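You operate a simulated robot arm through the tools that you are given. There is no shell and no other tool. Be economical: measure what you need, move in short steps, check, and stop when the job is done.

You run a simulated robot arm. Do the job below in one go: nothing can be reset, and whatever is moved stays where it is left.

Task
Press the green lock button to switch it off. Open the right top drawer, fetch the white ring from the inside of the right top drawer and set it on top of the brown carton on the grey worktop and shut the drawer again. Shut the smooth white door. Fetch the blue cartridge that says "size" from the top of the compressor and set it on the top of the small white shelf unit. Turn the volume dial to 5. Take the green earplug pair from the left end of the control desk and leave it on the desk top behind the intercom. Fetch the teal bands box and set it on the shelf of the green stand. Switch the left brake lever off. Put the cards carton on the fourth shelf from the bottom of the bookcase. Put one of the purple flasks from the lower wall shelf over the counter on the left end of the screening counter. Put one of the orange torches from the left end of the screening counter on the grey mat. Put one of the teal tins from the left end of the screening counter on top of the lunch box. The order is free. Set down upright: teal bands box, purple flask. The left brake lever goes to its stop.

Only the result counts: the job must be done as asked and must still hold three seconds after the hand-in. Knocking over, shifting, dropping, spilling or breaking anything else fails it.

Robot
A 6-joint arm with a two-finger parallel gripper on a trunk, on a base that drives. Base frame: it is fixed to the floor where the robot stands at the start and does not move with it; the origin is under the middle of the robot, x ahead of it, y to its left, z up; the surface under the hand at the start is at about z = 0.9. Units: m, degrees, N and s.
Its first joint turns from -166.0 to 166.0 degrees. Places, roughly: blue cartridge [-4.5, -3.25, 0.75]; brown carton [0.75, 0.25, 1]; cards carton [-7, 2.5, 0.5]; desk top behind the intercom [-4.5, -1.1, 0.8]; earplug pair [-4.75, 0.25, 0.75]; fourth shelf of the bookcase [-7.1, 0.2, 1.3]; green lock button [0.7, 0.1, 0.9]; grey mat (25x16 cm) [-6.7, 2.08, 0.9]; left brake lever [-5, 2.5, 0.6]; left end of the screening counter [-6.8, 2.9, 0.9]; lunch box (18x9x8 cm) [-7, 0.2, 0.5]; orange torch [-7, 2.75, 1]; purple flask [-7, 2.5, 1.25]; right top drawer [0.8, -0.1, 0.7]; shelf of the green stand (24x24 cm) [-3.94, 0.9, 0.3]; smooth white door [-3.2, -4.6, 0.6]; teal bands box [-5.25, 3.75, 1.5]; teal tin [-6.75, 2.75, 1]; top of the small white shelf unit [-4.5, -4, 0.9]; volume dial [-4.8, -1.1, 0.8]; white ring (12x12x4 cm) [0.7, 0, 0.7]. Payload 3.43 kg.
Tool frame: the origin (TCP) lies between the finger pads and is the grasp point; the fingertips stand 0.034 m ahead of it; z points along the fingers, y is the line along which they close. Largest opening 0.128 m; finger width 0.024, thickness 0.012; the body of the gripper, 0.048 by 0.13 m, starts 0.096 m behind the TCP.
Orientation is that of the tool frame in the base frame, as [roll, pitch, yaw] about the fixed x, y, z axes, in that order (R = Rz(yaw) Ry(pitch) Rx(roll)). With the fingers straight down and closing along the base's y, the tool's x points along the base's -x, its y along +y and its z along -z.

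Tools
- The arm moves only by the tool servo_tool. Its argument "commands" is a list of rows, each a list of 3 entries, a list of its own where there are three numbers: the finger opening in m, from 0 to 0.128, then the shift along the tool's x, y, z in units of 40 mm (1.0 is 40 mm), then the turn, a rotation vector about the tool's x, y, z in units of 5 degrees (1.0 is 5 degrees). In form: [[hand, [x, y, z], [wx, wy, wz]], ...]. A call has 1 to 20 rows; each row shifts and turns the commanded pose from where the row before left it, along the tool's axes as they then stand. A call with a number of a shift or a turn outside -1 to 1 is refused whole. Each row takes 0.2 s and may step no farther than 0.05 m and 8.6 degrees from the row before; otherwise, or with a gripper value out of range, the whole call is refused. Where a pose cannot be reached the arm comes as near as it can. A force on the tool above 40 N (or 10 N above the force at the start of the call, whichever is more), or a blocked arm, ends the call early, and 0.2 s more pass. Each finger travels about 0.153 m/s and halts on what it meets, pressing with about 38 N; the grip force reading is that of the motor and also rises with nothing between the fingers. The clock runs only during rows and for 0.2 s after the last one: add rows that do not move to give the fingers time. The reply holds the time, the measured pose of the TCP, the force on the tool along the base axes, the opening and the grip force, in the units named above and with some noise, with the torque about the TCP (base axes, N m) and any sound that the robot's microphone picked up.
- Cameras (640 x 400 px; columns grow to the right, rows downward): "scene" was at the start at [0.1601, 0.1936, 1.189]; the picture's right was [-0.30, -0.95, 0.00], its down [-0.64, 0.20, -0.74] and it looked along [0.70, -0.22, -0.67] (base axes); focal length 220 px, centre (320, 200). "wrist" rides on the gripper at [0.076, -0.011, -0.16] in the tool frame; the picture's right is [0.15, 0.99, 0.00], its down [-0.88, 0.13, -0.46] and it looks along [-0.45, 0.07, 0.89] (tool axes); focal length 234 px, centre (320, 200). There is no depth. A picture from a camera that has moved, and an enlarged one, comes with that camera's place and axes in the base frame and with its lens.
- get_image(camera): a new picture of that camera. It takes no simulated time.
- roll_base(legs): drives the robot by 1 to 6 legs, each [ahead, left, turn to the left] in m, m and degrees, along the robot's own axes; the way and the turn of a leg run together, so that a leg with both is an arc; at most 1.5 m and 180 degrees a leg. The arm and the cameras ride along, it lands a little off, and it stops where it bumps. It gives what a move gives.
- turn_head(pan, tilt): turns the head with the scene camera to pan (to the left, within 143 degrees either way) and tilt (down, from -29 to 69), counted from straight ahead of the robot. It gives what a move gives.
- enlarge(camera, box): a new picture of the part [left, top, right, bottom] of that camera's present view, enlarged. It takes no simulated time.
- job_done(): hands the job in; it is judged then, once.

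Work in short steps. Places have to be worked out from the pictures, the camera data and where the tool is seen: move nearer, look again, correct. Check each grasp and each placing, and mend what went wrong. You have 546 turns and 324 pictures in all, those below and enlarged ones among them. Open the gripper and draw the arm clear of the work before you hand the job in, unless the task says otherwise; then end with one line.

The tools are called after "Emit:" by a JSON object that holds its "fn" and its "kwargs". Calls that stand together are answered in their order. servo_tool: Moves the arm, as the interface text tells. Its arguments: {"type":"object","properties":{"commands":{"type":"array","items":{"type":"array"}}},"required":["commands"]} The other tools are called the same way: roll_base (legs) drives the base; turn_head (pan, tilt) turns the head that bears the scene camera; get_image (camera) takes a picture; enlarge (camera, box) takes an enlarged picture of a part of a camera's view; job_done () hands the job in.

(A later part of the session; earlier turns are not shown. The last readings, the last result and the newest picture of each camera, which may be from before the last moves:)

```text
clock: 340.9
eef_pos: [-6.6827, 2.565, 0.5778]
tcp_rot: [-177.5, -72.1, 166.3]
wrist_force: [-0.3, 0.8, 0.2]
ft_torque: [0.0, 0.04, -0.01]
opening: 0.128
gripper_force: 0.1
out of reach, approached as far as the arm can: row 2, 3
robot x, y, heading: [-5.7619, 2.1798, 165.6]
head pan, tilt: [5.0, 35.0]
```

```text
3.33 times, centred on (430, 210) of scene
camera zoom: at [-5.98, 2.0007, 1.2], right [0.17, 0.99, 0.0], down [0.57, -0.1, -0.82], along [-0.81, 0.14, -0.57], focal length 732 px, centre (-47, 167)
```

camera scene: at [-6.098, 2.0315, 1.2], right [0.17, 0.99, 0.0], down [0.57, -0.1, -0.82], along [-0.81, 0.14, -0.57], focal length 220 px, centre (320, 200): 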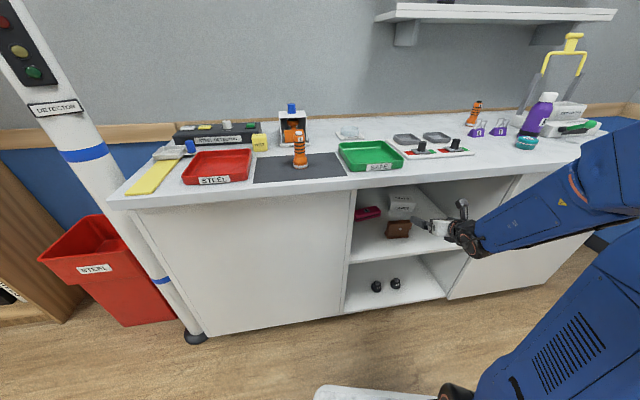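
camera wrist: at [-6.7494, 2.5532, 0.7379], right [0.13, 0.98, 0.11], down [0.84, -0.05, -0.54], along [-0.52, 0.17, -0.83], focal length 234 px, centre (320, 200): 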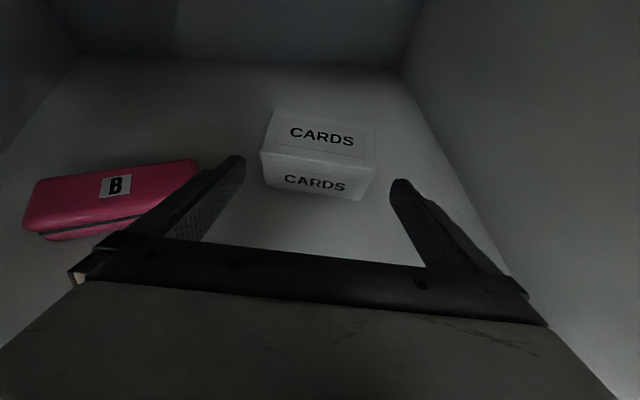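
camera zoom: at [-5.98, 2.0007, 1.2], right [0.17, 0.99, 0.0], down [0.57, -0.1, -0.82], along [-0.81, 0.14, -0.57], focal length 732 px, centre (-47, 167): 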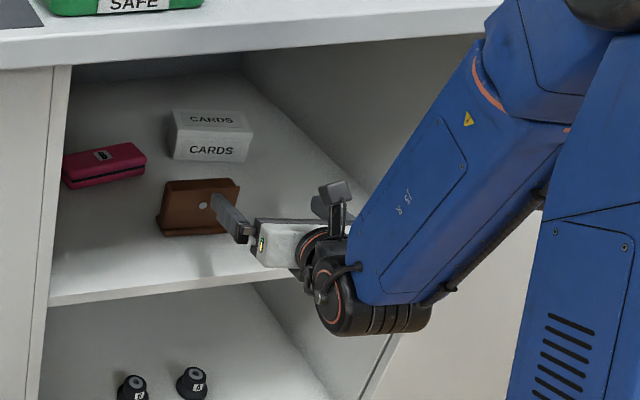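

Not good: that puts a finger close to the brown case. I raise straight up, restore the 30° tilt, and approach from this farther base position with the arm extended.

Emit:
{"fn": "servo_tool", "kwargs": {"commands": [[0.128, [0.9, 0, -0.3], [0, 0, 0]], [0.128, [0.9, 0, -0.3], [0, 0, 0]], [0.128, [0.5, 0, -0.16], [0, 0, 0]], [0.128, [0, 0, 0], [0, -0.8, 0]], [0.128, [0, 0, 0], [0, -0.8, 0]], [0.128, [0, 0, 0], [0, -0.8, 0]], [0.128, [0, 0, 0], [0, 0, 0]]]}}

Emit:
{"fn": "get_image", "kwargs": {"camera": "wrist"}}

Emit:
{"fn": "enlarge", "kwargs": {"camera": "scene", "box": [350, 150, 510, 270]}}

```text
clock: 342.5
eef_pos: [-6.6802, 2.5638, 0.6722]
tcp_rot: [-178.9, -60.2, 167.0]
wrist_force: [-0.2, -0.1, 0.3]
ft_torque: [-0.01, -0.03, -0.03]
opening: 0.1281
gripper_force: 0.0
robot x, y, heading: [-5.7629, 2.1819, 165.6]
head pan, tilt: [5.0, 35.0]
```

```text
160 pictures are left
camera wrist: at [-6.585, 2.5345, 0.8204], right [0.14, 0.98, 0.12], down [0.84, -0.05, -0.54], along [-0.52, 0.17, -0.83], focal length 234 px, centre (320, 200)
```

wrist: 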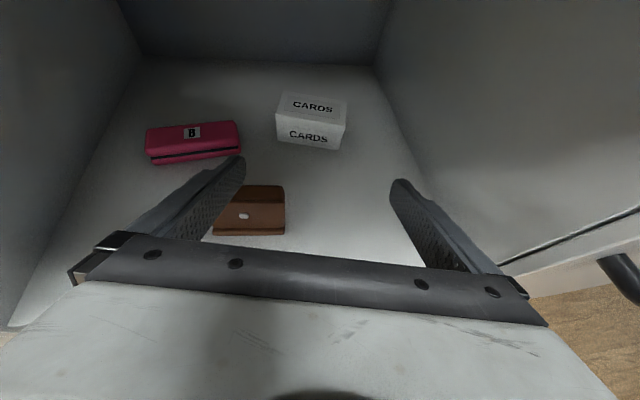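

```text
3.33 times, centred on (430, 210) of scene
camera zoom: at [-5.98, 2.0007, 1.2], right [0.17, 0.99, 0.0], down [0.57, -0.1, -0.82], along [-0.81, 0.14, -0.57], focal length 732 px, centre (-47, 167)
```

zoom: 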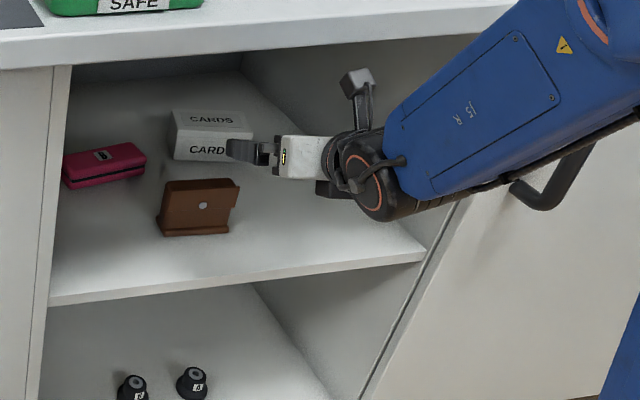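

Aligned again; I shift left 21 mm, go 29 mm level and 160 mm along the fingers, watching for contact.

Emit:
{"fn": "servo_tool", "kwargs": {"commands": [[0.128, [0.36, -0.53, 0.63], [0, 0, 0]], [0.128, [0, 0, 0.8], [0, 0, 0]], [0.128, [0, 0, 0.8], [0, 0, 0]], [0.128, [0, 0, 0.8], [0, 0, 0]], [0.128, [0, 0, 0.8], [0, 0, 0]], [0.128, [0, 0, 0], [0, 0, 0]]]}}

Emit:
{"fn": "get_image", "kwargs": {"camera": "wrist"}}

Emit:
{"fn": "enlarge", "kwargs": {"camera": "scene", "box": [350, 150, 510, 270]}}

```text
clock: 343.9
eef_pos: [-6.8231, 2.5715, 0.6128]
tcp_rot: [-179.0, -60.2, 167.1]
wrist_force: [-0.6, 0.3, 0.6]
ft_torque: [-0.03, 0.0, 0.0]
opening: 0.1281
gripper_force: 0.2
robot x, y, heading: [-5.761, 2.1824, 165.6]
head pan, tilt: [5.0, 35.0]
```

```text
158 pictures are left
camera wrist: at [-6.7262, 2.5422, 0.7587], right [0.14, 0.98, 0.12], down [0.84, -0.05, -0.54], along [-0.52, 0.17, -0.83], focal length 234 px, centre (320, 200)
```

wrist: 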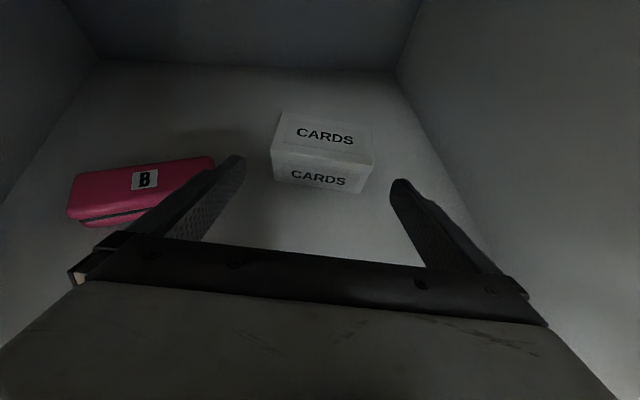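

```text
3.33 times, centred on (430, 210) of scene
camera zoom: at [-5.98, 2.0007, 1.2], right [0.17, 0.99, 0.0], down [0.57, -0.1, -0.82], along [-0.81, 0.14, -0.57], focal length 732 px, centre (-47, 167)
```

zoom: 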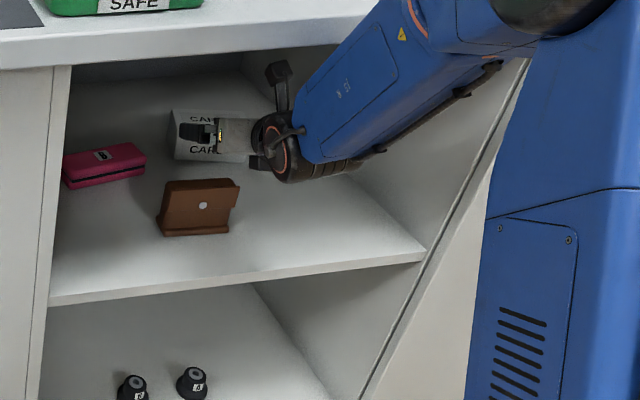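

No contact, centred within 5 mm. I trim 4 mm right and advance the last 116 mm in two parts.

Emit:
{"fn": "servo_tool", "kwargs": {"commands": [[0.128, [0, 0.1, 0.7], [0, 0, 0]], [0.128, [0, 0, 0.7], [0, 0, 0]], [0.128, [0, 0, 0], [0, 0, 0]]]}}

Emit:
{"fn": "get_image", "kwargs": {"camera": "wrist"}}

Emit:
{"fn": "enlarge", "kwargs": {"camera": "scene", "box": [350, 150, 510, 270]}}

```text
clock: 344.7
eef_pos: [-6.8699, 2.5855, 0.5854]
tcp_rot: [-178.9, -60.2, 167.0]
wrist_force: [-0.3, -0.2, 0.0]
ft_torque: [-0.01, 0.01, 0.02]
opening: 0.128
gripper_force: 0.1
robot x, y, heading: [-5.7626, 2.1821, 165.5]
head pan, tilt: [5.0, 35.0]
```

```text
156 pictures are left
camera wrist: at [-6.7729, 2.5565, 0.7311], right [0.14, 0.98, 0.12], down [0.84, -0.05, -0.54], along [-0.52, 0.17, -0.83], focal length 234 px, centre (320, 200)
```

wrist: 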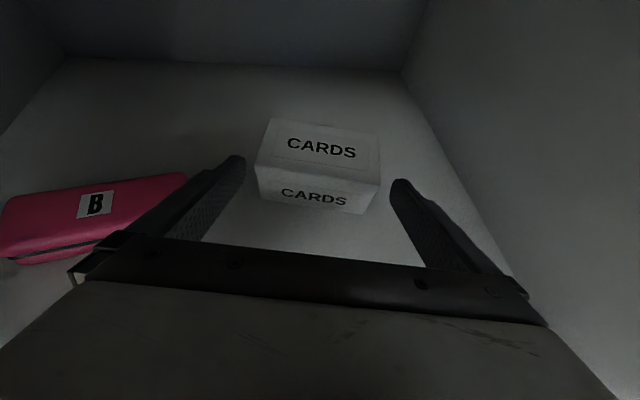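

```text
3.33 times, centred on (430, 210) of scene
camera zoom: at [-5.98, 2.0007, 1.2], right [0.17, 0.99, 0.0], down [0.57, -0.1, -0.82], along [-0.81, 0.14, -0.57], focal length 732 px, centre (-47, 167)
```

zoom: 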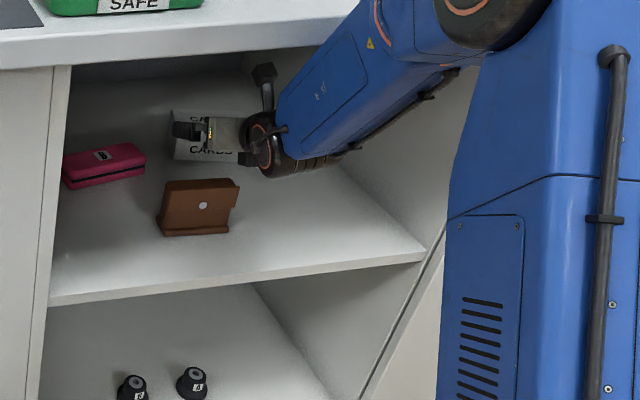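

Precisely centred and parallel. I advance the final 64 mm and close.

Emit:
{"fn": "servo_tool", "kwargs": {"commands": [[0.128, [0, 0, 0.6], [0, 0, 0]], [0.128, [0, 0, 0.6], [0, 0, 0]], [0.128, [0.05, 0, 0.4], [0, 0, 0]], [0.128, [0, 0, 0], [0, 0, 0]]]}}

Emit:
{"fn": "get_image", "kwargs": {"camera": "wrist"}}

```text
clock: 345.7
eef_pos: [-6.9003, 2.5984, 0.5602]
tcp_rot: [-178.6, -60.0, 166.3]
wrist_force: [0.3, -0.6, 0.1]
ft_torque: [-0.01, 0.02, -0.03]
opening: 0.1278
gripper_force: 0.1
robot x, y, heading: [-5.7492, 2.1808, 165.3]
head pan, tilt: [5.0, 35.0]
```

```text
154 pictures are left
camera wrist: at [-6.8062, 2.569, 0.707], right [0.14, 0.98, 0.11], down [0.84, -0.06, -0.54], along [-0.52, 0.17, -0.84], focal length 234 px, centre (320, 200)
```

wrist: 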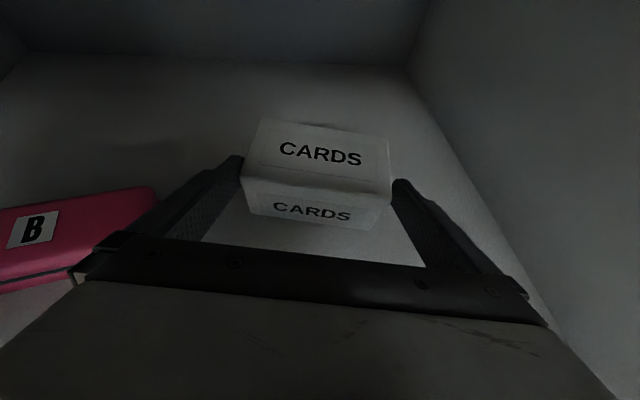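

The forearm meets the lip again (base nudged 1 cm), but the fingertips already overlap the carton by ~2.5 cm. I close here.

Emit:
{"fn": "servo_tool", "kwargs": {"commands": [[0.0, [0, 0, 0], [0, 0, 0]], [0.0, [0, 0, 0], [0, 0, 0]], [0.0, [0, 0, 0], [0, 0, 0]]]}}

Emit:
{"fn": "get_image", "kwargs": {"camera": "wrist"}}

Emit:
{"fn": "enlarge", "kwargs": {"camera": "scene", "box": [350, 120, 510, 240]}}

```text
clock: 346.5
eef_pos: [-6.9017, 2.5992, 0.5609]
tcp_rot: [-178.6, -60.1, 166.5]
wrist_force: [9.6, 1.7, 35.1]
ft_torque: [0.8, 0.47, -0.48]
opening: 0.1199
gripper_force: 37.7
robot x, y, heading: [-5.7512, 2.1772, 165.3]
head pan, tilt: [5.0, 35.0]
```

```text
153 pictures are left
camera wrist: at [-6.8066, 2.5687, 0.7065], right [0.14, 0.98, 0.11], down [0.84, -0.06, -0.54], along [-0.52, 0.17, -0.84], focal length 234 px, centre (320, 200)
```

wrist: 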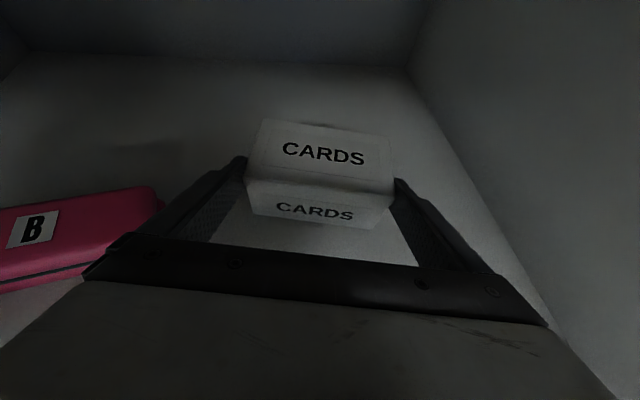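

```text
3.33 times, centred on (430, 180) of scene
camera zoom: at [-5.9587, 1.9995, 1.2022], right [0.17, 0.99, 0.0], down [0.56, -0.1, -0.83], along [-0.81, 0.14, -0.56], focal length 732 px, centre (-47, 267)
```

zoom: 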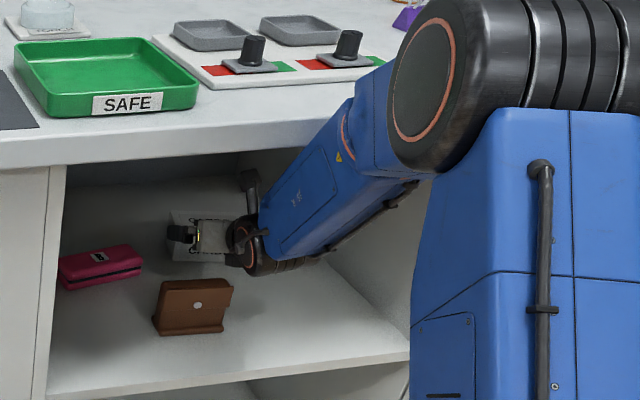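

Gripped at 120 mm. I draw back along the axis (it rises as it comes), adding a small lift before passing the brown case.

Emit:
{"fn": "servo_tool", "kwargs": {"commands": [[0.0, [0, 0, -0.5], [0, 0, 0]], [0.0, [0, 0, -0.7], [0, 0, 0]], [0.0, [0.3, 0, -0.6], [0, 0, 0]], [0.0, [0, 0, 0], [0, 0, 0]]]}}

Emit:
{"fn": "get_image", "kwargs": {"camera": "wrist"}}

Emit:
{"fn": "enlarge", "kwargs": {"camera": "scene", "box": [350, 120, 510, 240]}}

```text
clock: 347.5
eef_pos: [-6.8706, 2.5889, 0.598]
tcp_rot: [-178.7, -60.1, 166.9]
wrist_force: [-2.3, 0.2, 0.4]
ft_torque: [-0.05, -0.34, -0.04]
opening: 0.1195
gripper_force: 38.0
robot x, y, heading: [-5.7614, 2.183, 165.1]
head pan, tilt: [5.0, 35.0]
```

```text
151 pictures are left
camera wrist: at [-6.7757, 2.5582, 0.7438], right [0.13, 0.98, 0.12], down [0.84, -0.05, -0.54], along [-0.52, 0.17, -0.83], focal length 234 px, centre (320, 200)
```

wrist: 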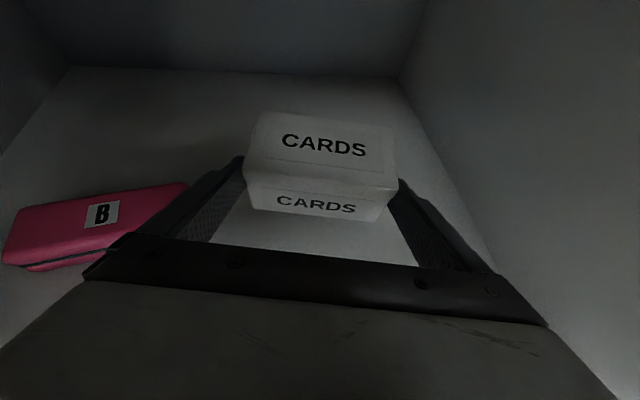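

```text
3.33 times, centred on (430, 180) of scene
camera zoom: at [-5.9823, 2.0021, 1.1999], right [0.17, 0.99, 0.0], down [0.57, -0.1, -0.82], along [-0.81, 0.14, -0.57], focal length 732 px, centre (-47, 267)
```

zoom: 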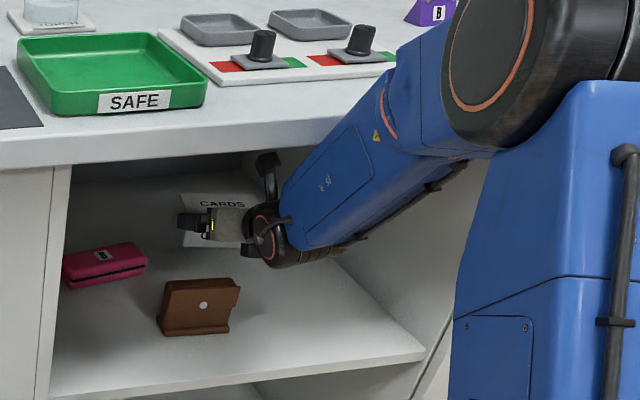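

Carton is up and coming. I continue back and up past the brown case.

Emit:
{"fn": "servo_tool", "kwargs": {"commands": [[0.0, [0.4, 0, -0.5], [0, 0, 0]], [0.0, [0.3, 0, -0.7], [0, 0, 0]], [0.0, [0.1, 0, -0.8], [0, 0, 0]], [0.0, [0, 0, -0.8], [0, 0, 0]], [0.0, [-0.3, 0, -0.7], [0, 0, 0]], [0.0, [0, 0, 0], [0, 0, 0]]]}}

Emit:
{"fn": "get_image", "kwargs": {"camera": "wrist"}}

Emit:
{"fn": "enlarge", "kwargs": {"camera": "scene", "box": [350, 120, 510, 240]}}

```text
clock: 348.9
eef_pos: [-6.7595, 2.5668, 0.685]
tcp_rot: [-178.9, -60.2, 167.1]
wrist_force: [0.7, -0.1, -1.7]
ft_torque: [0.01, -0.07, 0.02]
opening: 0.1192
gripper_force: 37.9
robot x, y, heading: [-5.7631, 2.1815, 165.2]
head pan, tilt: [5.0, 35.0]
```

```text
149 pictures are left
camera wrist: at [-6.6639, 2.5357, 0.8307], right [0.14, 0.98, 0.12], down [0.84, -0.05, -0.54], along [-0.52, 0.17, -0.83], focal length 234 px, centre (320, 200)
```

wrist: 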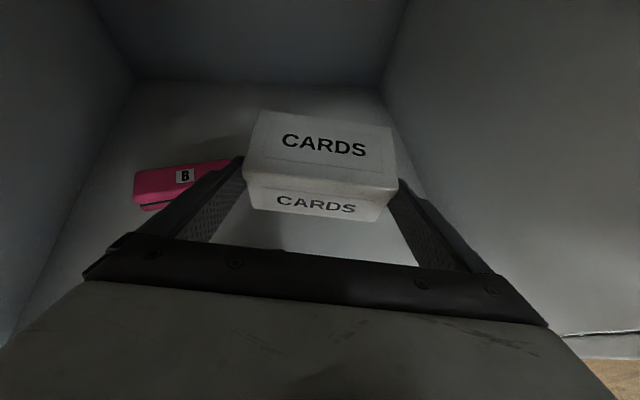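

```text
3.33 times, centred on (430, 180) of scene
camera zoom: at [-5.9802, 2.0008, 1.2], right [0.17, 0.99, 0.0], down [0.57, -0.1, -0.82], along [-0.81, 0.14, -0.57], focal length 732 px, centre (-47, 267)
```

zoom: 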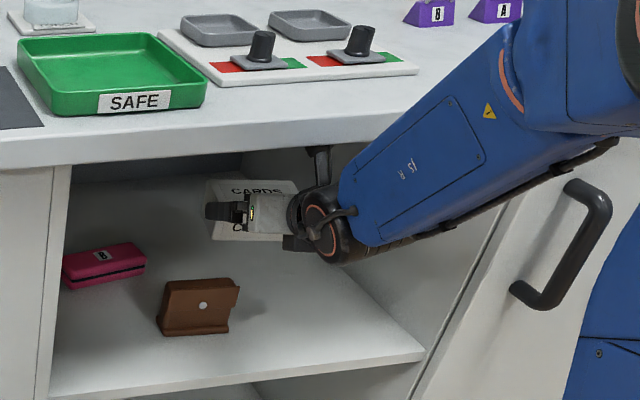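

Clear of the case. I back the base 0.2 m and retract the arm to bring the carton out.

Emit:
{"fn": "roll_base", "kwargs": {"legs": [[-0.19, 0, 0]]}}

Emit:
{"fn": "servo_tool", "kwargs": {"commands": [[0.0, [-0.44, 0, -0.76], [0, 0, 0]], [0.0, [-0.44, 0, -0.76], [0, 0, 0]], [0.0, [-0.44, 0, -0.76], [0, 0, 0]], [0.0, [-0.44, 0, -0.76], [0, 0, 0]], [0.0, [0, 0, 0], [0, 0, 0]]]}}

Emit:
{"fn": "get_image", "kwargs": {"camera": "scene"}}

```text
clock: 350.4
eef_pos: [-6.5764, 2.5191, 0.6846]
tcp_rot: [-179.0, -60.3, 167.0]
wrist_force: [0.0, 0.1, -1.2]
ft_torque: [-0.02, -0.07, 0.0]
opening: 0.1194
gripper_force: 38.1
robot x, y, heading: [-5.5787, 2.1345, 165.8]
head pan, tilt: [5.0, 35.0]
```

```text
clock: 351.6
eef_pos: [-6.4373, 2.4879, 0.6837]
tcp_rot: [-178.9, -60.2, 167.0]
wrist_force: [0.1, 0.0, -2.0]
ft_torque: [-0.01, -0.03, -0.02]
opening: 0.1191
gripper_force: 37.7
robot x, y, heading: [-5.5764, 2.1323, 165.3]
head pan, tilt: [5.0, 35.0]
```

```text
147 pictures are left
camera scene: at [-5.797, 1.9532, 1.2], right [0.17, 0.99, 0.0], down [0.57, -0.1, -0.82], along [-0.81, 0.14, -0.57], focal length 220 px, centre (320, 200)
```

scene: 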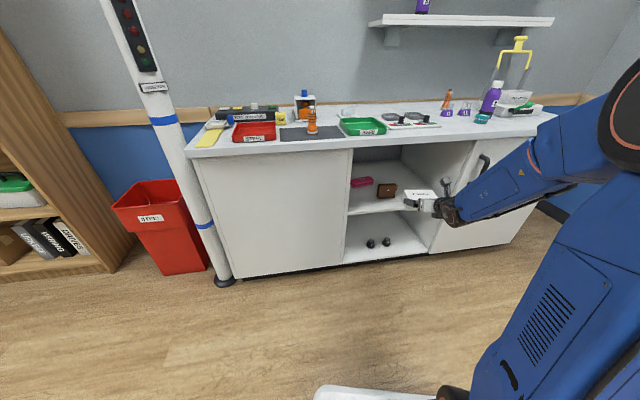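

Carton is out. I raise it to z≈1.1 in front of the counter, square the base, and strafe left to the bookcase.

Emit:
{"fn": "servo_tool", "kwargs": {"commands": [[0.0, [0.91, 0, -0.525], [0, 0, 0]], [0.0, [0.91, 0, -0.525], [0, 0, 0]], [0.0, [0.91, 0, -0.525], [0, 0, 0]], [0.0, [0.91, 0, -0.525], [0, 0, 0]], [0.0, [0.91, 0, -0.525], [0, 0, 0]], [0.0, [0.91, 0, -0.525], [0, 0, 0]], [0.0, [0.91, 0, -0.525], [0, 0, 0]], [0.0, [0.91, 0, -0.525], [0, 0, 0]], [0.0, [0.91, 0, -0.525], [0, 0, 0]], [0.0, [0.91, 0, -0.525], [0, 0, 0]], [0.0, [0, 0, 0], [0, 0, 0]]]}}

Emit:
{"fn": "roll_base", "kwargs": {"legs": [[0, 0, 14.6], [0, 1.0, 0], [0, 1.0, 0]]}}

Emit:
{"fn": "turn_head", "kwargs": {"pan": 0, "tilt": 0}}

Emit:
{"fn": "get_image", "kwargs": {"camera": "scene"}}

```text
clock: 354.0
eef_pos: [-6.437, 2.4932, 1.1033]
tcp_rot: [-178.9, -60.2, 167.0]
wrist_force: [0.4, -0.8, -2.0]
ft_torque: [-0.02, -0.07, -0.04]
opening: 0.1194
gripper_force: 38.4
robot x, y, heading: [-5.5767, 2.1309, 165.3]
head pan, tilt: [5.0, 35.0]
```

```text
clock: 364.9
eef_pos: [-6.5275, 0.2898, 1.1031]
tcp_rot: [-178.9, -60.3, -179.8]
wrist_force: [-0.2, -0.4, -1.8]
ft_torque: [0.0, -0.09, -0.02]
opening: 0.1191
gripper_force: 37.8
robot x, y, heading: [-5.6059, 0.1354, 178.7]
head pan, tilt: [5.0, 35.0]
```

```text
clock: 365.9
eef_pos: [-6.5278, 0.2899, 1.1036]
tcp_rot: [-178.9, -60.1, -179.8]
wrist_force: [0.8, 0.1, -1.1]
ft_torque: [0.02, -0.07, 0.03]
opening: 0.1192
gripper_force: 38.4
robot x, y, heading: [-5.6088, 0.1378, 178.3]
head pan, tilt: [0.0, 0.0]
```

```text
146 pictures are left
camera scene: at [-5.7842, -0.0815, 1.2561], right [0.03, 1.0, 0.0], down [0.0, 0.0, -1.0], along [-1.0, 0.03, 0.0], focal length 220 px, centre (320, 200)
```

scene: 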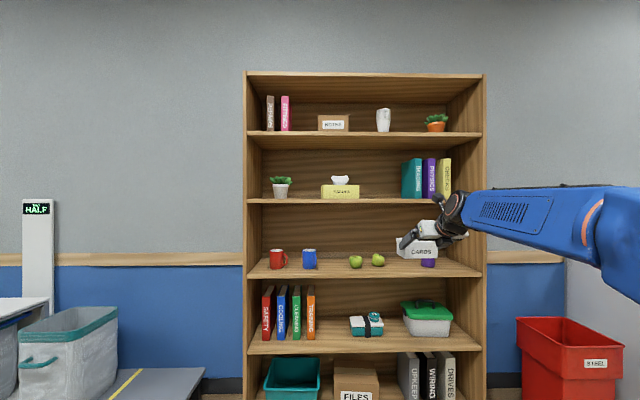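

The free spot on shelf 4 is between the tissue box and the books (y≈0.17–0.40). I raise the carton to z≈1.36 and inspect.

Emit:
{"fn": "servo_tool", "kwargs": {"commands": [[0.0, [0.94, 0, -0.54], [0, 0, 0]], [0.0, [0.94, 0, -0.54], [0, 0, 0]], [0.0, [0.94, 0, -0.54], [0, 0, 0]], [0.0, [0.94, 0, -0.54], [0, 0, 0]], [0.0, [0.94, 0, -0.54], [0, 0, 0]], [0.0, [0.94, 0, -0.54], [0, 0, 0]], [0.0, [0, 0, 0], [0, 0, 0]]]}}

Emit:
{"fn": "enlarge", "kwargs": {"camera": "scene", "box": [300, 130, 500, 250]}}

Emit:
{"fn": "get_image", "kwargs": {"camera": "wrist"}}

```text
clock: 367.5
eef_pos: [-6.527, 0.293, 1.3641]
tcp_rot: [-178.9, -60.3, -179.9]
wrist_force: [0.2, 0.2, -2.0]
ft_torque: [-0.04, -0.04, -0.02]
opening: 0.1194
gripper_force: 38.1
robot x, y, heading: [-5.61, 0.1365, 178.3]
head pan, tilt: [0.0, 0.0]
```

```text
3.20 times, centred on (400, 190) of scene
camera zoom: at [-5.7841, -0.0815, 1.2562], right [0.03, 1.0, 0.0], down [0.0, 0.0, -1.0], along [-1.0, 0.03, 0.0], focal length 703 px, centre (64, 232)
```

zoom: 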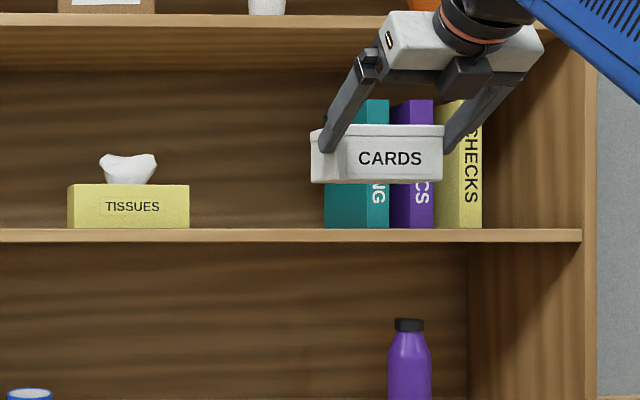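

```text
144 pictures are left
camera wrist: at [-6.4274, 0.2856, 1.5097], right [-0.09, 0.99, 0.12], down [0.83, 0.14, -0.54], along [-0.55, 0.05, -0.83], focal length 234 px, centre (320, 200)
```

wrist: 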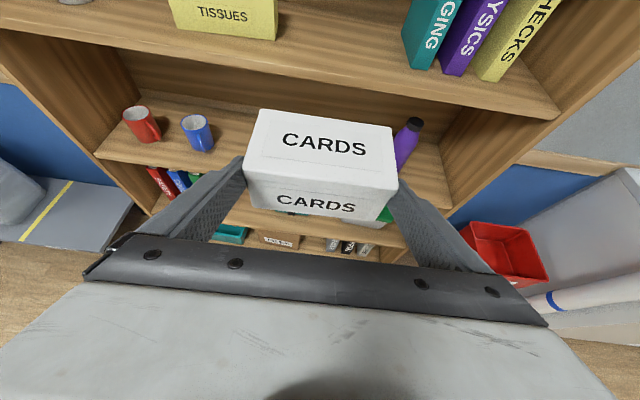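

Shelf 4's top is z≈1.262, the carton's base is ~56 mm below the TCP. I square up and drive ahead 0.39 m.

Emit:
{"fn": "roll_base", "kwargs": {"legs": [[0, -0.016, 1.7], [0.39, 0, 0]]}}

Emit:
{"fn": "get_image", "kwargs": {"camera": "scene"}}

Emit:
{"fn": "get_image", "kwargs": {"camera": "wrist"}}

```text
clock: 370.3
eef_pos: [-6.9207, 0.283, 1.3639]
tcp_rot: [-178.8, -60.2, -178.3]
wrist_force: [0.2, 0.2, -1.5]
ft_torque: [0.01, -0.07, 0.0]
opening: 0.119
gripper_force: 37.6
robot x, y, heading: [-5.9975, 0.1532, -179.8]
head pan, tilt: [0.0, 0.0]
```

```text
143 pictures are left
camera scene: at [-6.1663, -0.0713, 1.2562], right [0.0, 1.0, 0.0], down [0.0, 0.0, -1.0], along [-1.0, 0.0, 0.0], focal length 220 px, centre (320, 200)
```

scene: 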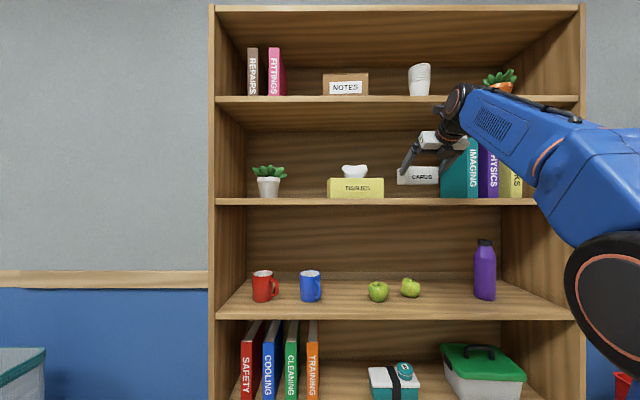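

```text
142 pictures are left
camera wrist: at [-6.8192, 0.2786, 1.5094], right [-0.12, 0.99, 0.12], down [0.83, 0.16, -0.54], along [-0.55, 0.03, -0.83], focal length 234 px, centre (320, 200)
```

wrist: 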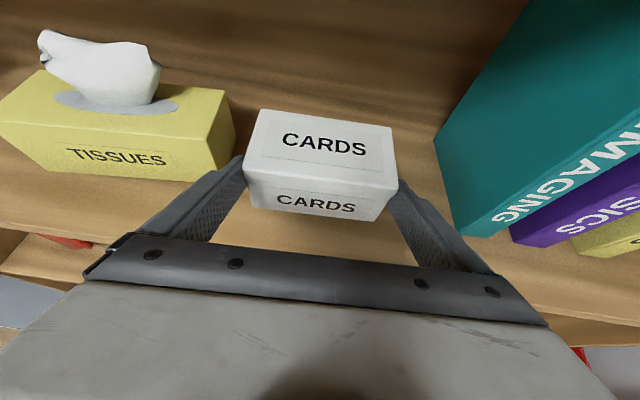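

Well placed between tissues and books. I lower 38 mm, then the rest in small steps.

Emit:
{"fn": "servo_tool", "kwargs": {"commands": [[0.0, [-0.4, 0, 0.23], [0, 0, 0]], [0.0, [-0.4, 0, 0.23], [0, 0, 0]], [0.0, [-0.1, 0, 0.06], [0, 0, 0]], [0.0, [-0.08, 0, 0.046], [0, 0, 0]], [0.0, [-0.08, 0, 0.046], [0, 0, 0]], [0.0, [0, 0, 0], [0, 0, 0]]]}}

Emit:
{"fn": "enlarge", "kwargs": {"camera": "scene", "box": [320, 120, 520, 230]}}

```text
clock: 371.7
eef_pos: [-6.9191, 0.2813, 1.313]
tcp_rot: [-178.9, -60.2, -178.3]
wrist_force: [0.3, 0.6, -2.0]
ft_torque: [0.0, -0.04, -0.01]
opening: 0.1192
gripper_force: 37.8
robot x, y, heading: [-5.9974, 0.1543, -179.8]
head pan, tilt: [0.0, 0.0]
```

```text
3.20 times, centred on (420, 175) of scene
camera zoom: at [-6.1663, -0.0713, 1.2562], right [0.0, 1.0, 0.0], down [0.0, 0.0, -1.0], along [-1.0, 0.0, 0.0], focal length 703 px, centre (0, 280)
```

zoom: 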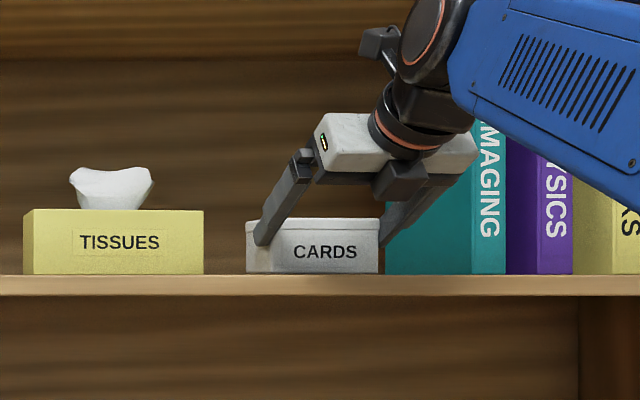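

Nearly touching. I lower in 3 mm steps until force shows.

Emit:
{"fn": "servo_tool", "kwargs": {"commands": [[0.0, [-0.07, 0, 0.04], [0, 0, 0]], [0.0, [-0.07, 0, 0.04], [0, 0, 0]], [0.0, [0, 0, 0], [0, 0, 0]]]}}

```text
clock: 372.5
eef_pos: [-6.919, 0.2833, 1.3114]
tcp_rot: [-179.0, -60.5, -178.2]
wrist_force: [-7.2, 2.5, 36.3]
ft_torque: [0.72, 0.78, 0.01]
opening: 0.1195
gripper_force: 38.0
robot x, y, heading: [-5.9933, 0.1486, -180.0]
head pan, tilt: [0.0, 0.0]
```

Contact. I ease 2 mm, open fully, and draw back along the fingers.

Emit:
{"fn": "servo_tool", "kwargs": {"commands": [[0.0, [0.04, 0, -0.02], [0, 0, 0]], [0.128, [0, 0, 0], [0, 0, 0]], [0.128, [0, 0, 0], [0, 0, 0]], [0.128, [0, 0, -0.6], [0, 0, 0]], [0.128, [0, 0, -0.9], [0, 0, 0]], [0.128, [0, 0, -0.9], [0, 0, 0]], [0.128, [0, 0, 0], [0, 0, 0]]]}}

Emit:
{"fn": "roll_base", "kwargs": {"legs": [[-0.35, 0, 0]]}}

Emit:
{"fn": "get_image", "kwargs": {"camera": "scene"}}

```text
clock: 374.1
eef_pos: [-6.8365, 0.2882, 1.3594]
tcp_rot: [-179.0, -60.2, -178.3]
wrist_force: [-0.2, 0.0, 0.0]
ft_torque: [-0.01, 0.0, 0.0]
opening: 0.1279
gripper_force: 0.0
robot x, y, heading: [-5.999, 0.1463, -179.9]
head pan, tilt: [0.0, 0.0]
```

```text
clock: 376.3
eef_pos: [-6.4911, 0.2895, 1.3569]
tcp_rot: [-178.8, -60.2, -178.3]
wrist_force: [0.6, 0.2, -0.7]
ft_torque: [-0.03, -0.02, 0.03]
opening: 0.1282
gripper_force: 0.1
robot x, y, heading: [-5.6517, 0.1497, 179.9]
head pan, tilt: [0.0, 0.0]
```

```text
140 pictures are left
camera scene: at [-5.8209, -0.0708, 1.2562], right [0.0, 1.0, 0.0], down [0.0, 0.0, -1.0], along [-1.0, 0.0, 0.0], focal length 220 px, centre (320, 200)
```

scene: 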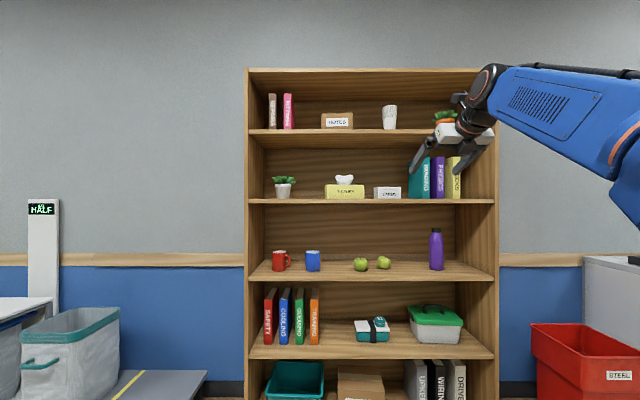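

Cards carton is on shelf 4. I unroll the hand, point it down and retract before turning to the control desk.

Emit:
{"fn": "servo_tool", "kwargs": {"commands": [[0.05, [0, 0, -0.5], [0, 0, -1]], [0.05, [0, 0, -0.5], [0, 0, -1]], [0.05, [0, 0, -0.5], [0, 0, -1]], [0.05, [0, 0, -0.5], [0, 0, -1]], [0.05, [0, 0, 0], [0, 0, -1]], [0.05, [0, 0, 0], [0, 0, -1]], [0.05, [0, 0, 0], [0, 0, -1]], [0.05, [0, 0, 0], [0, 0, -1]], [0.05, [0, 0, 0], [0, 0, -1]], [0.05, [0, 0, 0], [0, 0, -1]], [0.05, [0, 0, 0], [0, 0, -1]], [0.05, [0, 0, 0], [0, 0, -1]], [0.05, [0, 0, 0], [0, 0, -1]], [0.05, [0, 0, 0], [0, 0, -1]], [0.05, [0, 0, 0], [0, 0, -1]], [0.05, [0, 0, 0], [0, 0, -1]], [0.05, [0, 0, 0], [0, 0, -1]], [0.05, [0, 0, 0], [0, 0, -1]]]}}

Emit:
{"fn": "servo_tool", "kwargs": {"commands": [[0.05, [0, 0, 0], [0, 0, -1]], [0.05, [0, 0, 0], [0, 0, -1]], [0.05, [0, 0, 0], [0, 0, -1]], [0.05, [0, 0, 0], [0, 0, -1]], [0.05, [0, 0, 0], [0, 0, -1]], [0.05, [0, 0, 0], [0, 0, -1]], [0.05, [0, 0, 0], [0, 0, -1]], [0.05, [0, 0, 0], [0, 0, -1]], [0.05, [0, 0, 0], [0, 0, -1]], [0.05, [0, 0, 0], [0, 0, -1]], [0.05, [0, 0, 0], [0, 0, -1]], [0.05, [0, 0, 0], [0, 0, -1]], [0.05, [0, 0, 0], [0, 0, -1]], [0.05, [0, 0, 0], [0, 0, -1]], [0.05, [0, 0, 0], [0, 0, -1]], [0.05, [0, 0, 0], [0, 0, -1]], [0.05, [0, 0, 0], [0, 0, -1]], [0.05, [0, 0, 0], [0, 0, -1]]]}}

Emit:
{"fn": "servo_tool", "kwargs": {"commands": [[0.05, [0, 0, 0], [0, 1, 0]], [0.05, [0, 0, 0], [0, 1, 0]], [0.05, [0, 0, 0], [0, 1, 0]], [0.05, [0, 0, 0], [0, 1, 0]], [0.05, [0, 0, 0], [0, 1, 0]], [0.05, [0, 0, 0], [0, 1, 0]], [0.05, [0, 0, 0], [0, 1, 0]], [0.05, [0, 0, 0], [0, 1, 0]], [0.05, [0, 0, 0], [0, 1, 0]], [0.05, [0, 0, 0], [0, 1, 0]], [0.05, [0, 0, 0], [0, 1, 0]], [0.05, [0, 0, 0], [0, 1, 0]], [0.05, [0, 0, 0], [0, 0, 0]]]}}

```text
clock: 380.1
eef_pos: [-6.4212, 0.2928, 1.3982]
tcp_rot: [119.7, -0.5, -87.5]
wrist_force: [-0.2, 1.2, 0.9]
ft_torque: [0.02, 0.01, -0.02]
opening: 0.0501
gripper_force: 0.0
robot x, y, heading: [-5.6499, 0.1544, 179.9]
head pan, tilt: [0.0, 0.0]
```

```text
clock: 383.9
eef_pos: [-6.4207, 0.2934, 1.3972]
tcp_rot: [179.2, 60.3, 1.9]
wrist_force: [0.2, 0.5, 0.7]
ft_torque: [-0.01, -0.01, -0.01]
opening: 0.0501
gripper_force: 0.0
robot x, y, heading: [-5.6536, 0.1508, 180.0]
head pan, tilt: [0.0, 0.0]
```

```text
clock: 386.7
eef_pos: [-6.3902, 0.2798, 1.1744]
tcp_rot: [179.6, 0.8, 2.5]
wrist_force: [0.8, 0.3, 0.6]
ft_torque: [-0.02, -0.01, 0.01]
opening: 0.0499
gripper_force: 0.0
out of reach, approached as far as the arm can: row 5, 6, 7, 8, 9, 10, 11, 12
robot x, y, heading: [-5.6527, 0.1503, 180.0]
head pan, tilt: [0.0, 0.0]
```

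Before turning I look behind to see the desk and stool.

Emit:
{"fn": "turn_head", "kwargs": {"pan": 140, "tilt": 25}}

Emit:
{"fn": "get_image", "kwargs": {"camera": "scene"}}

Emit:
{"fn": "turn_head", "kwargs": {"pan": -140, "tilt": 25}}

Emit:
{"fn": "get_image", "kwargs": {"camera": "scene"}}

```text
clock: 389.0
eef_pos: [-6.3891, 0.2814, 1.1745]
tcp_rot: [179.6, 1.0, 2.5]
wrist_force: [0.6, -0.2, -0.6]
ft_torque: [0.01, -0.02, 0.0]
opening: 0.0499
gripper_force: 0.2
robot x, y, heading: [-5.6523, 0.15, 180.1]
head pan, tilt: [140.0, 25.0]
```

```text
139 pictures are left
camera scene: at [-5.6603, -0.1301, 1.2158], right [-0.64, -0.77, 0.0], down [-0.32, 0.27, -0.91], along [0.69, -0.58, -0.42], focal length 220 px, centre (320, 200)
```

scene: 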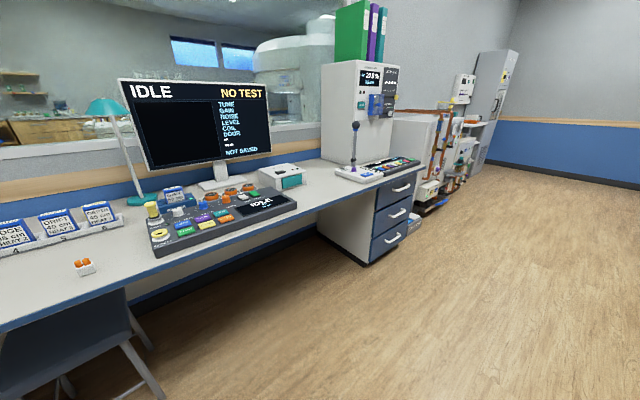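

```text
clock: 392.8
eef_pos: [-6.3895, 0.2809, 1.1748]
tcp_rot: [179.5, 0.9, 2.4]
wrist_force: [-0.5, -0.7, -0.4]
ft_torque: [0.01, -0.01, 0.01]
opening: 0.0501
gripper_force: 0.0
robot x, y, heading: [-5.6515, 0.1464, 180.0]
head pan, tilt: [-140.0, 25.0]
```

```text
138 pictures are left
camera scene: at [-5.6603, -0.0116, 1.2158], right [0.64, -0.77, 0.0], down [-0.32, -0.27, -0.91], along [0.69, 0.58, -0.42], focal length 220 px, centre (320, 200)
```

scene: 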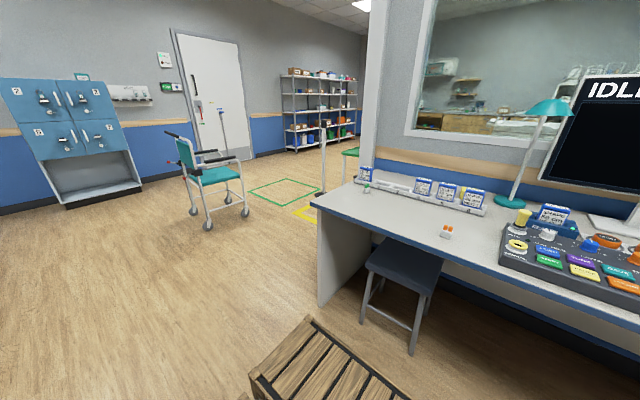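

I enlarge the left end of the desk to find the green earplug pair.

Emit:
{"fn": "enlarge", "kwargs": {"camera": "scene", "box": [340, 150, 520, 260]}}

```text
3.56 times, centred on (430, 205) of scene
camera zoom: at [-5.6603, -0.0116, 1.2158], right [0.64, -0.77, 0.0], down [-0.32, -0.27, -0.91], along [0.69, 0.58, -0.42], focal length 781 px, centre (-71, 182)
```

zoom: 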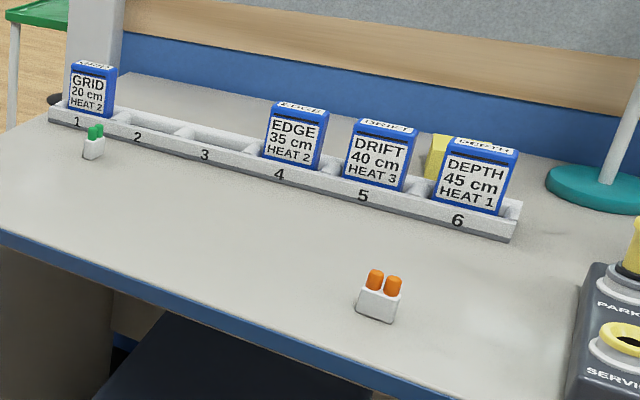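

Green earplug pair is at about (-4.67, 0.50). I turn around to face the desk and position in front of it.

Emit:
{"fn": "roll_base", "kwargs": {"legs": [[0, 0, 180], [0.08, 0.3, 0]]}}

Emit:
{"fn": "turn_head", "kwargs": {"pan": 0, "tilt": 40}}

Emit:
{"fn": "get_image", "kwargs": {"camera": "scene"}}

```text
clock: 402.3
eef_pos: [-4.837, 0.342, 1.1742]
tcp_rot: [179.7, 0.9, -176.1]
wrist_force: [0.7, 1.0, 0.1]
ft_torque: [0.02, -0.01, -0.04]
opening: 0.05
gripper_force: 0.0
robot x, y, heading: [-5.5787, 0.4557, 1.5]
head pan, tilt: [-140.0, 25.0]
```

```text
clock: 404.6
eef_pos: [-4.8383, 0.3435, 1.1751]
tcp_rot: [179.6, 1.0, -176.1]
wrist_force: [-0.5, 0.2, 0.4]
ft_torque: [0.03, -0.01, -0.03]
opening: 0.0501
gripper_force: 0.0
robot x, y, heading: [-5.58, 0.4521, 1.4]
head pan, tilt: [0.0, 40.0]
```

```text
136 pictures are left
camera scene: at [-5.4189, 0.6771, 1.1925], right [0.02, -1.0, 0.0], down [-0.64, -0.02, -0.77], along [0.77, 0.02, -0.64], focal length 220 px, centre (320, 200)
```

scene: 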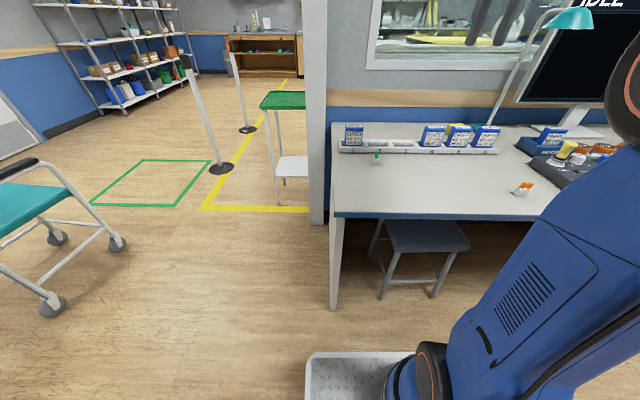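

I go above the earplugs at (-4.69, 0.483), lower to z≈0.93, and look with the wrist camera.

Emit:
{"fn": "servo_tool", "kwargs": {"commands": [[0.06, [-0.785, 0.65, 0.2], [0, 0, 0]], [0.06, [-0.785, 0.65, 0.2], [0, 0, 0]], [0.06, [-0.785, 0.65, 0.2], [0, 0, 0]], [0.06, [-0.785, 0.65, 0.2], [0, 0, 0]], [0.06, [-0.785, 0.65, 0.2], [0, 0, 0]], [0.06, [0, 0, 1], [0, 0, 0]], [0.06, [0, 0, 1], [0, 0, 0]], [0.06, [0, 0, 1], [0, 0, 0]], [0.06, [0, 0, 1], [0, 0, 0]], [0.06, [0, 0, 1], [0, 0, 0]], [0.06, [0, 0, 0], [0, 0, 0]]]}}

Emit:
{"fn": "get_image", "kwargs": {"camera": "wrist"}}

```text
clock: 407.0
eef_pos: [-4.6869, 0.4853, 0.9375]
tcp_rot: [179.6, 0.9, -176.1]
wrist_force: [0.1, 0.6, 0.5]
ft_torque: [0.0, 0.01, 0.01]
opening: 0.06
gripper_force: 0.0
robot x, y, heading: [-5.5835, 0.4536, 1.5]
head pan, tilt: [0.0, 40.0]
```

```text
135 pictures are left
camera wrist: at [-4.7648, 0.4684, 1.0971], right [-0.21, 0.98, 0.01], down [0.86, 0.19, 0.47], along [0.46, 0.1, -0.88], focal length 234 px, centre (320, 200)
```

wrist: 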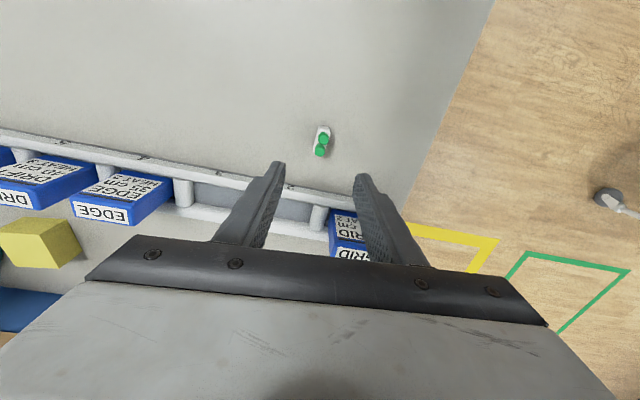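

It's centred. I descend to TCP 0.81.

Emit:
{"fn": "servo_tool", "kwargs": {"commands": [[0.06, [0, 0, 0.9], [0, 0, 0]], [0.06, [0, 0, 0.9], [0, 0, 0]], [0.06, [0, 0, 0.9], [0, 0, 0]], [0.06, [0, 0, 0.4], [0, 0, 0]], [0.06, [0, 0, 0], [0, 0, 0]]]}}

Emit:
{"fn": "get_image", "kwargs": {"camera": "wrist"}}

Emit:
{"fn": "enlarge", "kwargs": {"camera": "scene", "box": [320, 100, 450, 200]}}

```text
clock: 408.2
eef_pos: [-4.6845, 0.486, 0.8147]
tcp_rot: [179.6, 0.9, -176.1]
wrist_force: [-0.1, -0.7, 0.3]
ft_torque: [0.02, 0.0, 0.02]
opening: 0.06
gripper_force: 0.1
robot x, y, heading: [-5.5777, 0.4557, 1.7]
head pan, tilt: [0.0, 40.0]
```

```text
134 pictures are left
camera wrist: at [-4.7633, 0.469, 0.9742], right [-0.21, 0.98, 0.0], down [0.86, 0.19, 0.47], along [0.46, 0.1, -0.88], focal length 234 px, centre (320, 200)
```

wrist: 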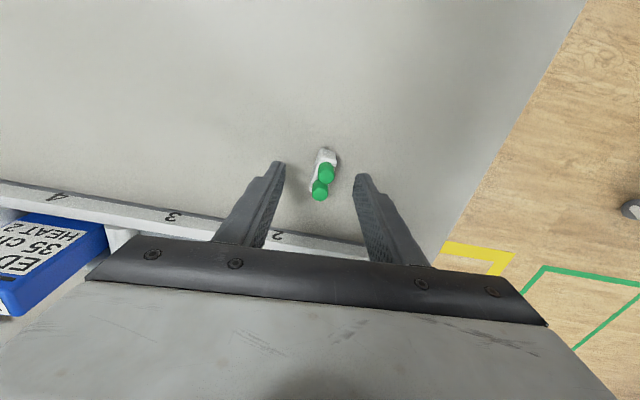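

```text
4.00 times, centred on (385, 150) of scene
camera zoom: at [-5.4189, 0.6772, 1.1925], right [0.02, -1.0, 0.0], down [-0.64, -0.02, -0.77], along [0.77, 0.02, -0.64], focal length 879 px, centre (60, 400)
```

zoom: 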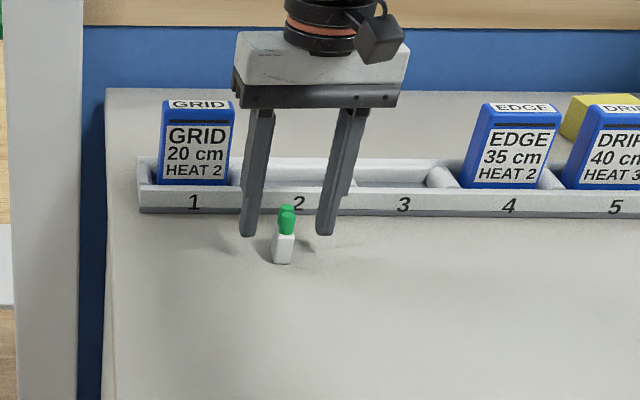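

I lower 14 mm more and close gently.

Emit:
{"fn": "servo_tool", "kwargs": {"commands": [[0.06, [0, 0, 0.2], [0, 0, 0]], [0.06, [0, 0, 0.15], [0, 0, 0]], [0.06, [0, 0, 0], [0, 0, 0]], [0.0, [0, 0, 0], [0, 0, 0]], [0.0, [0, 0, 0], [0, 0, 0]], [0.0, [0, 0, 0], [0, 0, 0]]]}}

Emit:
{"fn": "get_image", "kwargs": {"camera": "wrist"}}

```text
clock: 409.6
eef_pos: [-4.6852, 0.4856, 0.8004]
tcp_rot: [179.6, 0.9, -176.1]
wrist_force: [0.9, 0.3, -0.7]
ft_torque: [-0.01, 0.02, 0.01]
opening: 0.0132
gripper_force: 38.3
robot x, y, heading: [-5.5767, 0.4551, 1.7]
head pan, tilt: [0.0, 40.0]
```

```text
132 pictures are left
camera wrist: at [-4.7629, 0.4691, 0.9597], right [-0.21, 0.98, 0.01], down [0.86, 0.19, 0.47], along [0.46, 0.1, -0.88], focal length 234 px, centre (320, 200)
```

wrist: 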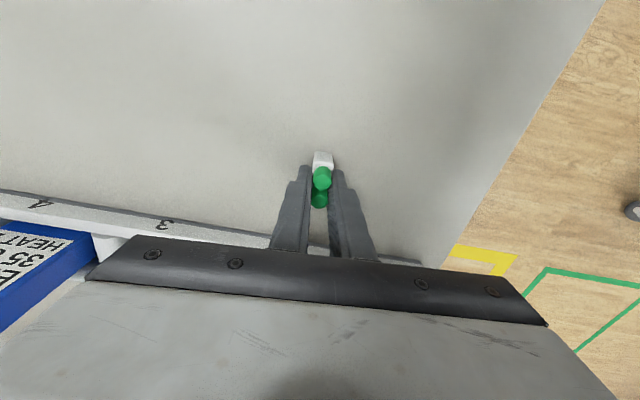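

Gripped at 13 mm. I lift and check.

Emit:
{"fn": "servo_tool", "kwargs": {"commands": [[0.0, [0, 0, -0.5], [0, 0, 0]], [0.0, [0, 0, -1], [0, 0, 0]], [0.0, [0, 0, -1], [0, 0, 0]], [0.0, [0, 0, -1], [0, 0, 0]], [0.0, [0, 0, -1], [0, 0, 0]], [0.0, [0, 0, 0], [0, 0, 0]]]}}

Emit:
{"fn": "enlarge", "kwargs": {"camera": "scene", "box": [320, 60, 450, 160]}}

Emit:
{"fn": "turn_head", "kwargs": {"pan": -60, "tilt": 30}}

Emit:
{"fn": "get_image", "kwargs": {"camera": "scene"}}

```text
clock: 411.0
eef_pos: [-4.688, 0.4838, 0.9799]
tcp_rot: [179.6, 0.9, -176.1]
wrist_force: [0.1, 0.6, 0.4]
ft_torque: [-0.01, -0.01, 0.0]
opening: 0.0133
gripper_force: 38.1
robot x, y, heading: [-5.5787, 0.4571, 1.2]
head pan, tilt: [0.0, 40.0]
```

```text
4.00 times, centred on (385, 110) of scene
camera zoom: at [-5.4189, 0.6772, 1.1925], right [0.02, -1.0, 0.0], down [-0.64, -0.02, -0.77], along [0.77, 0.02, -0.64], focal length 879 px, centre (60, 560)
```

zoom: 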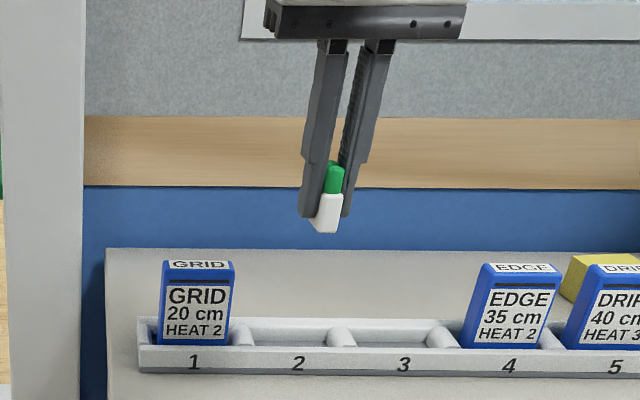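

```text
clock: 412.3
eef_pos: [-4.6871, 0.4816, 0.9793]
tcp_rot: [179.6, 0.8, -176.1]
wrist_force: [0.0, -1.3, -0.2]
ft_torque: [0.0, 0.01, -0.01]
opening: 0.0134
gripper_force: 37.7
robot x, y, heading: [-5.5777, 0.4544, 1.4]
head pan, tilt: [-60.0, 30.0]
```

```text
130 pictures are left
camera scene: at [-5.4567, 0.598, 1.2078], right [-0.85, -0.52, 0.0], down [-0.26, 0.43, -0.87], along [0.45, -0.74, -0.5], focal length 220 px, centre (320, 200)
```

scene: 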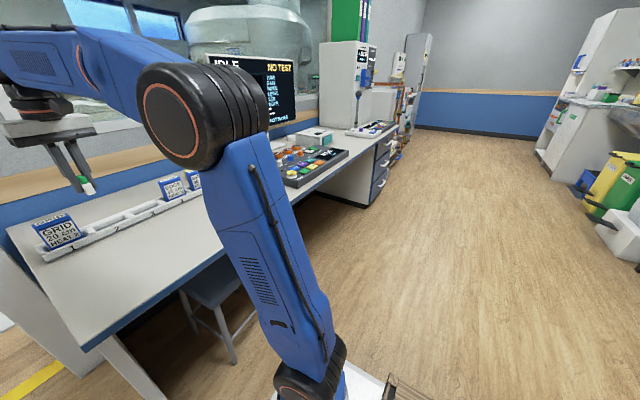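

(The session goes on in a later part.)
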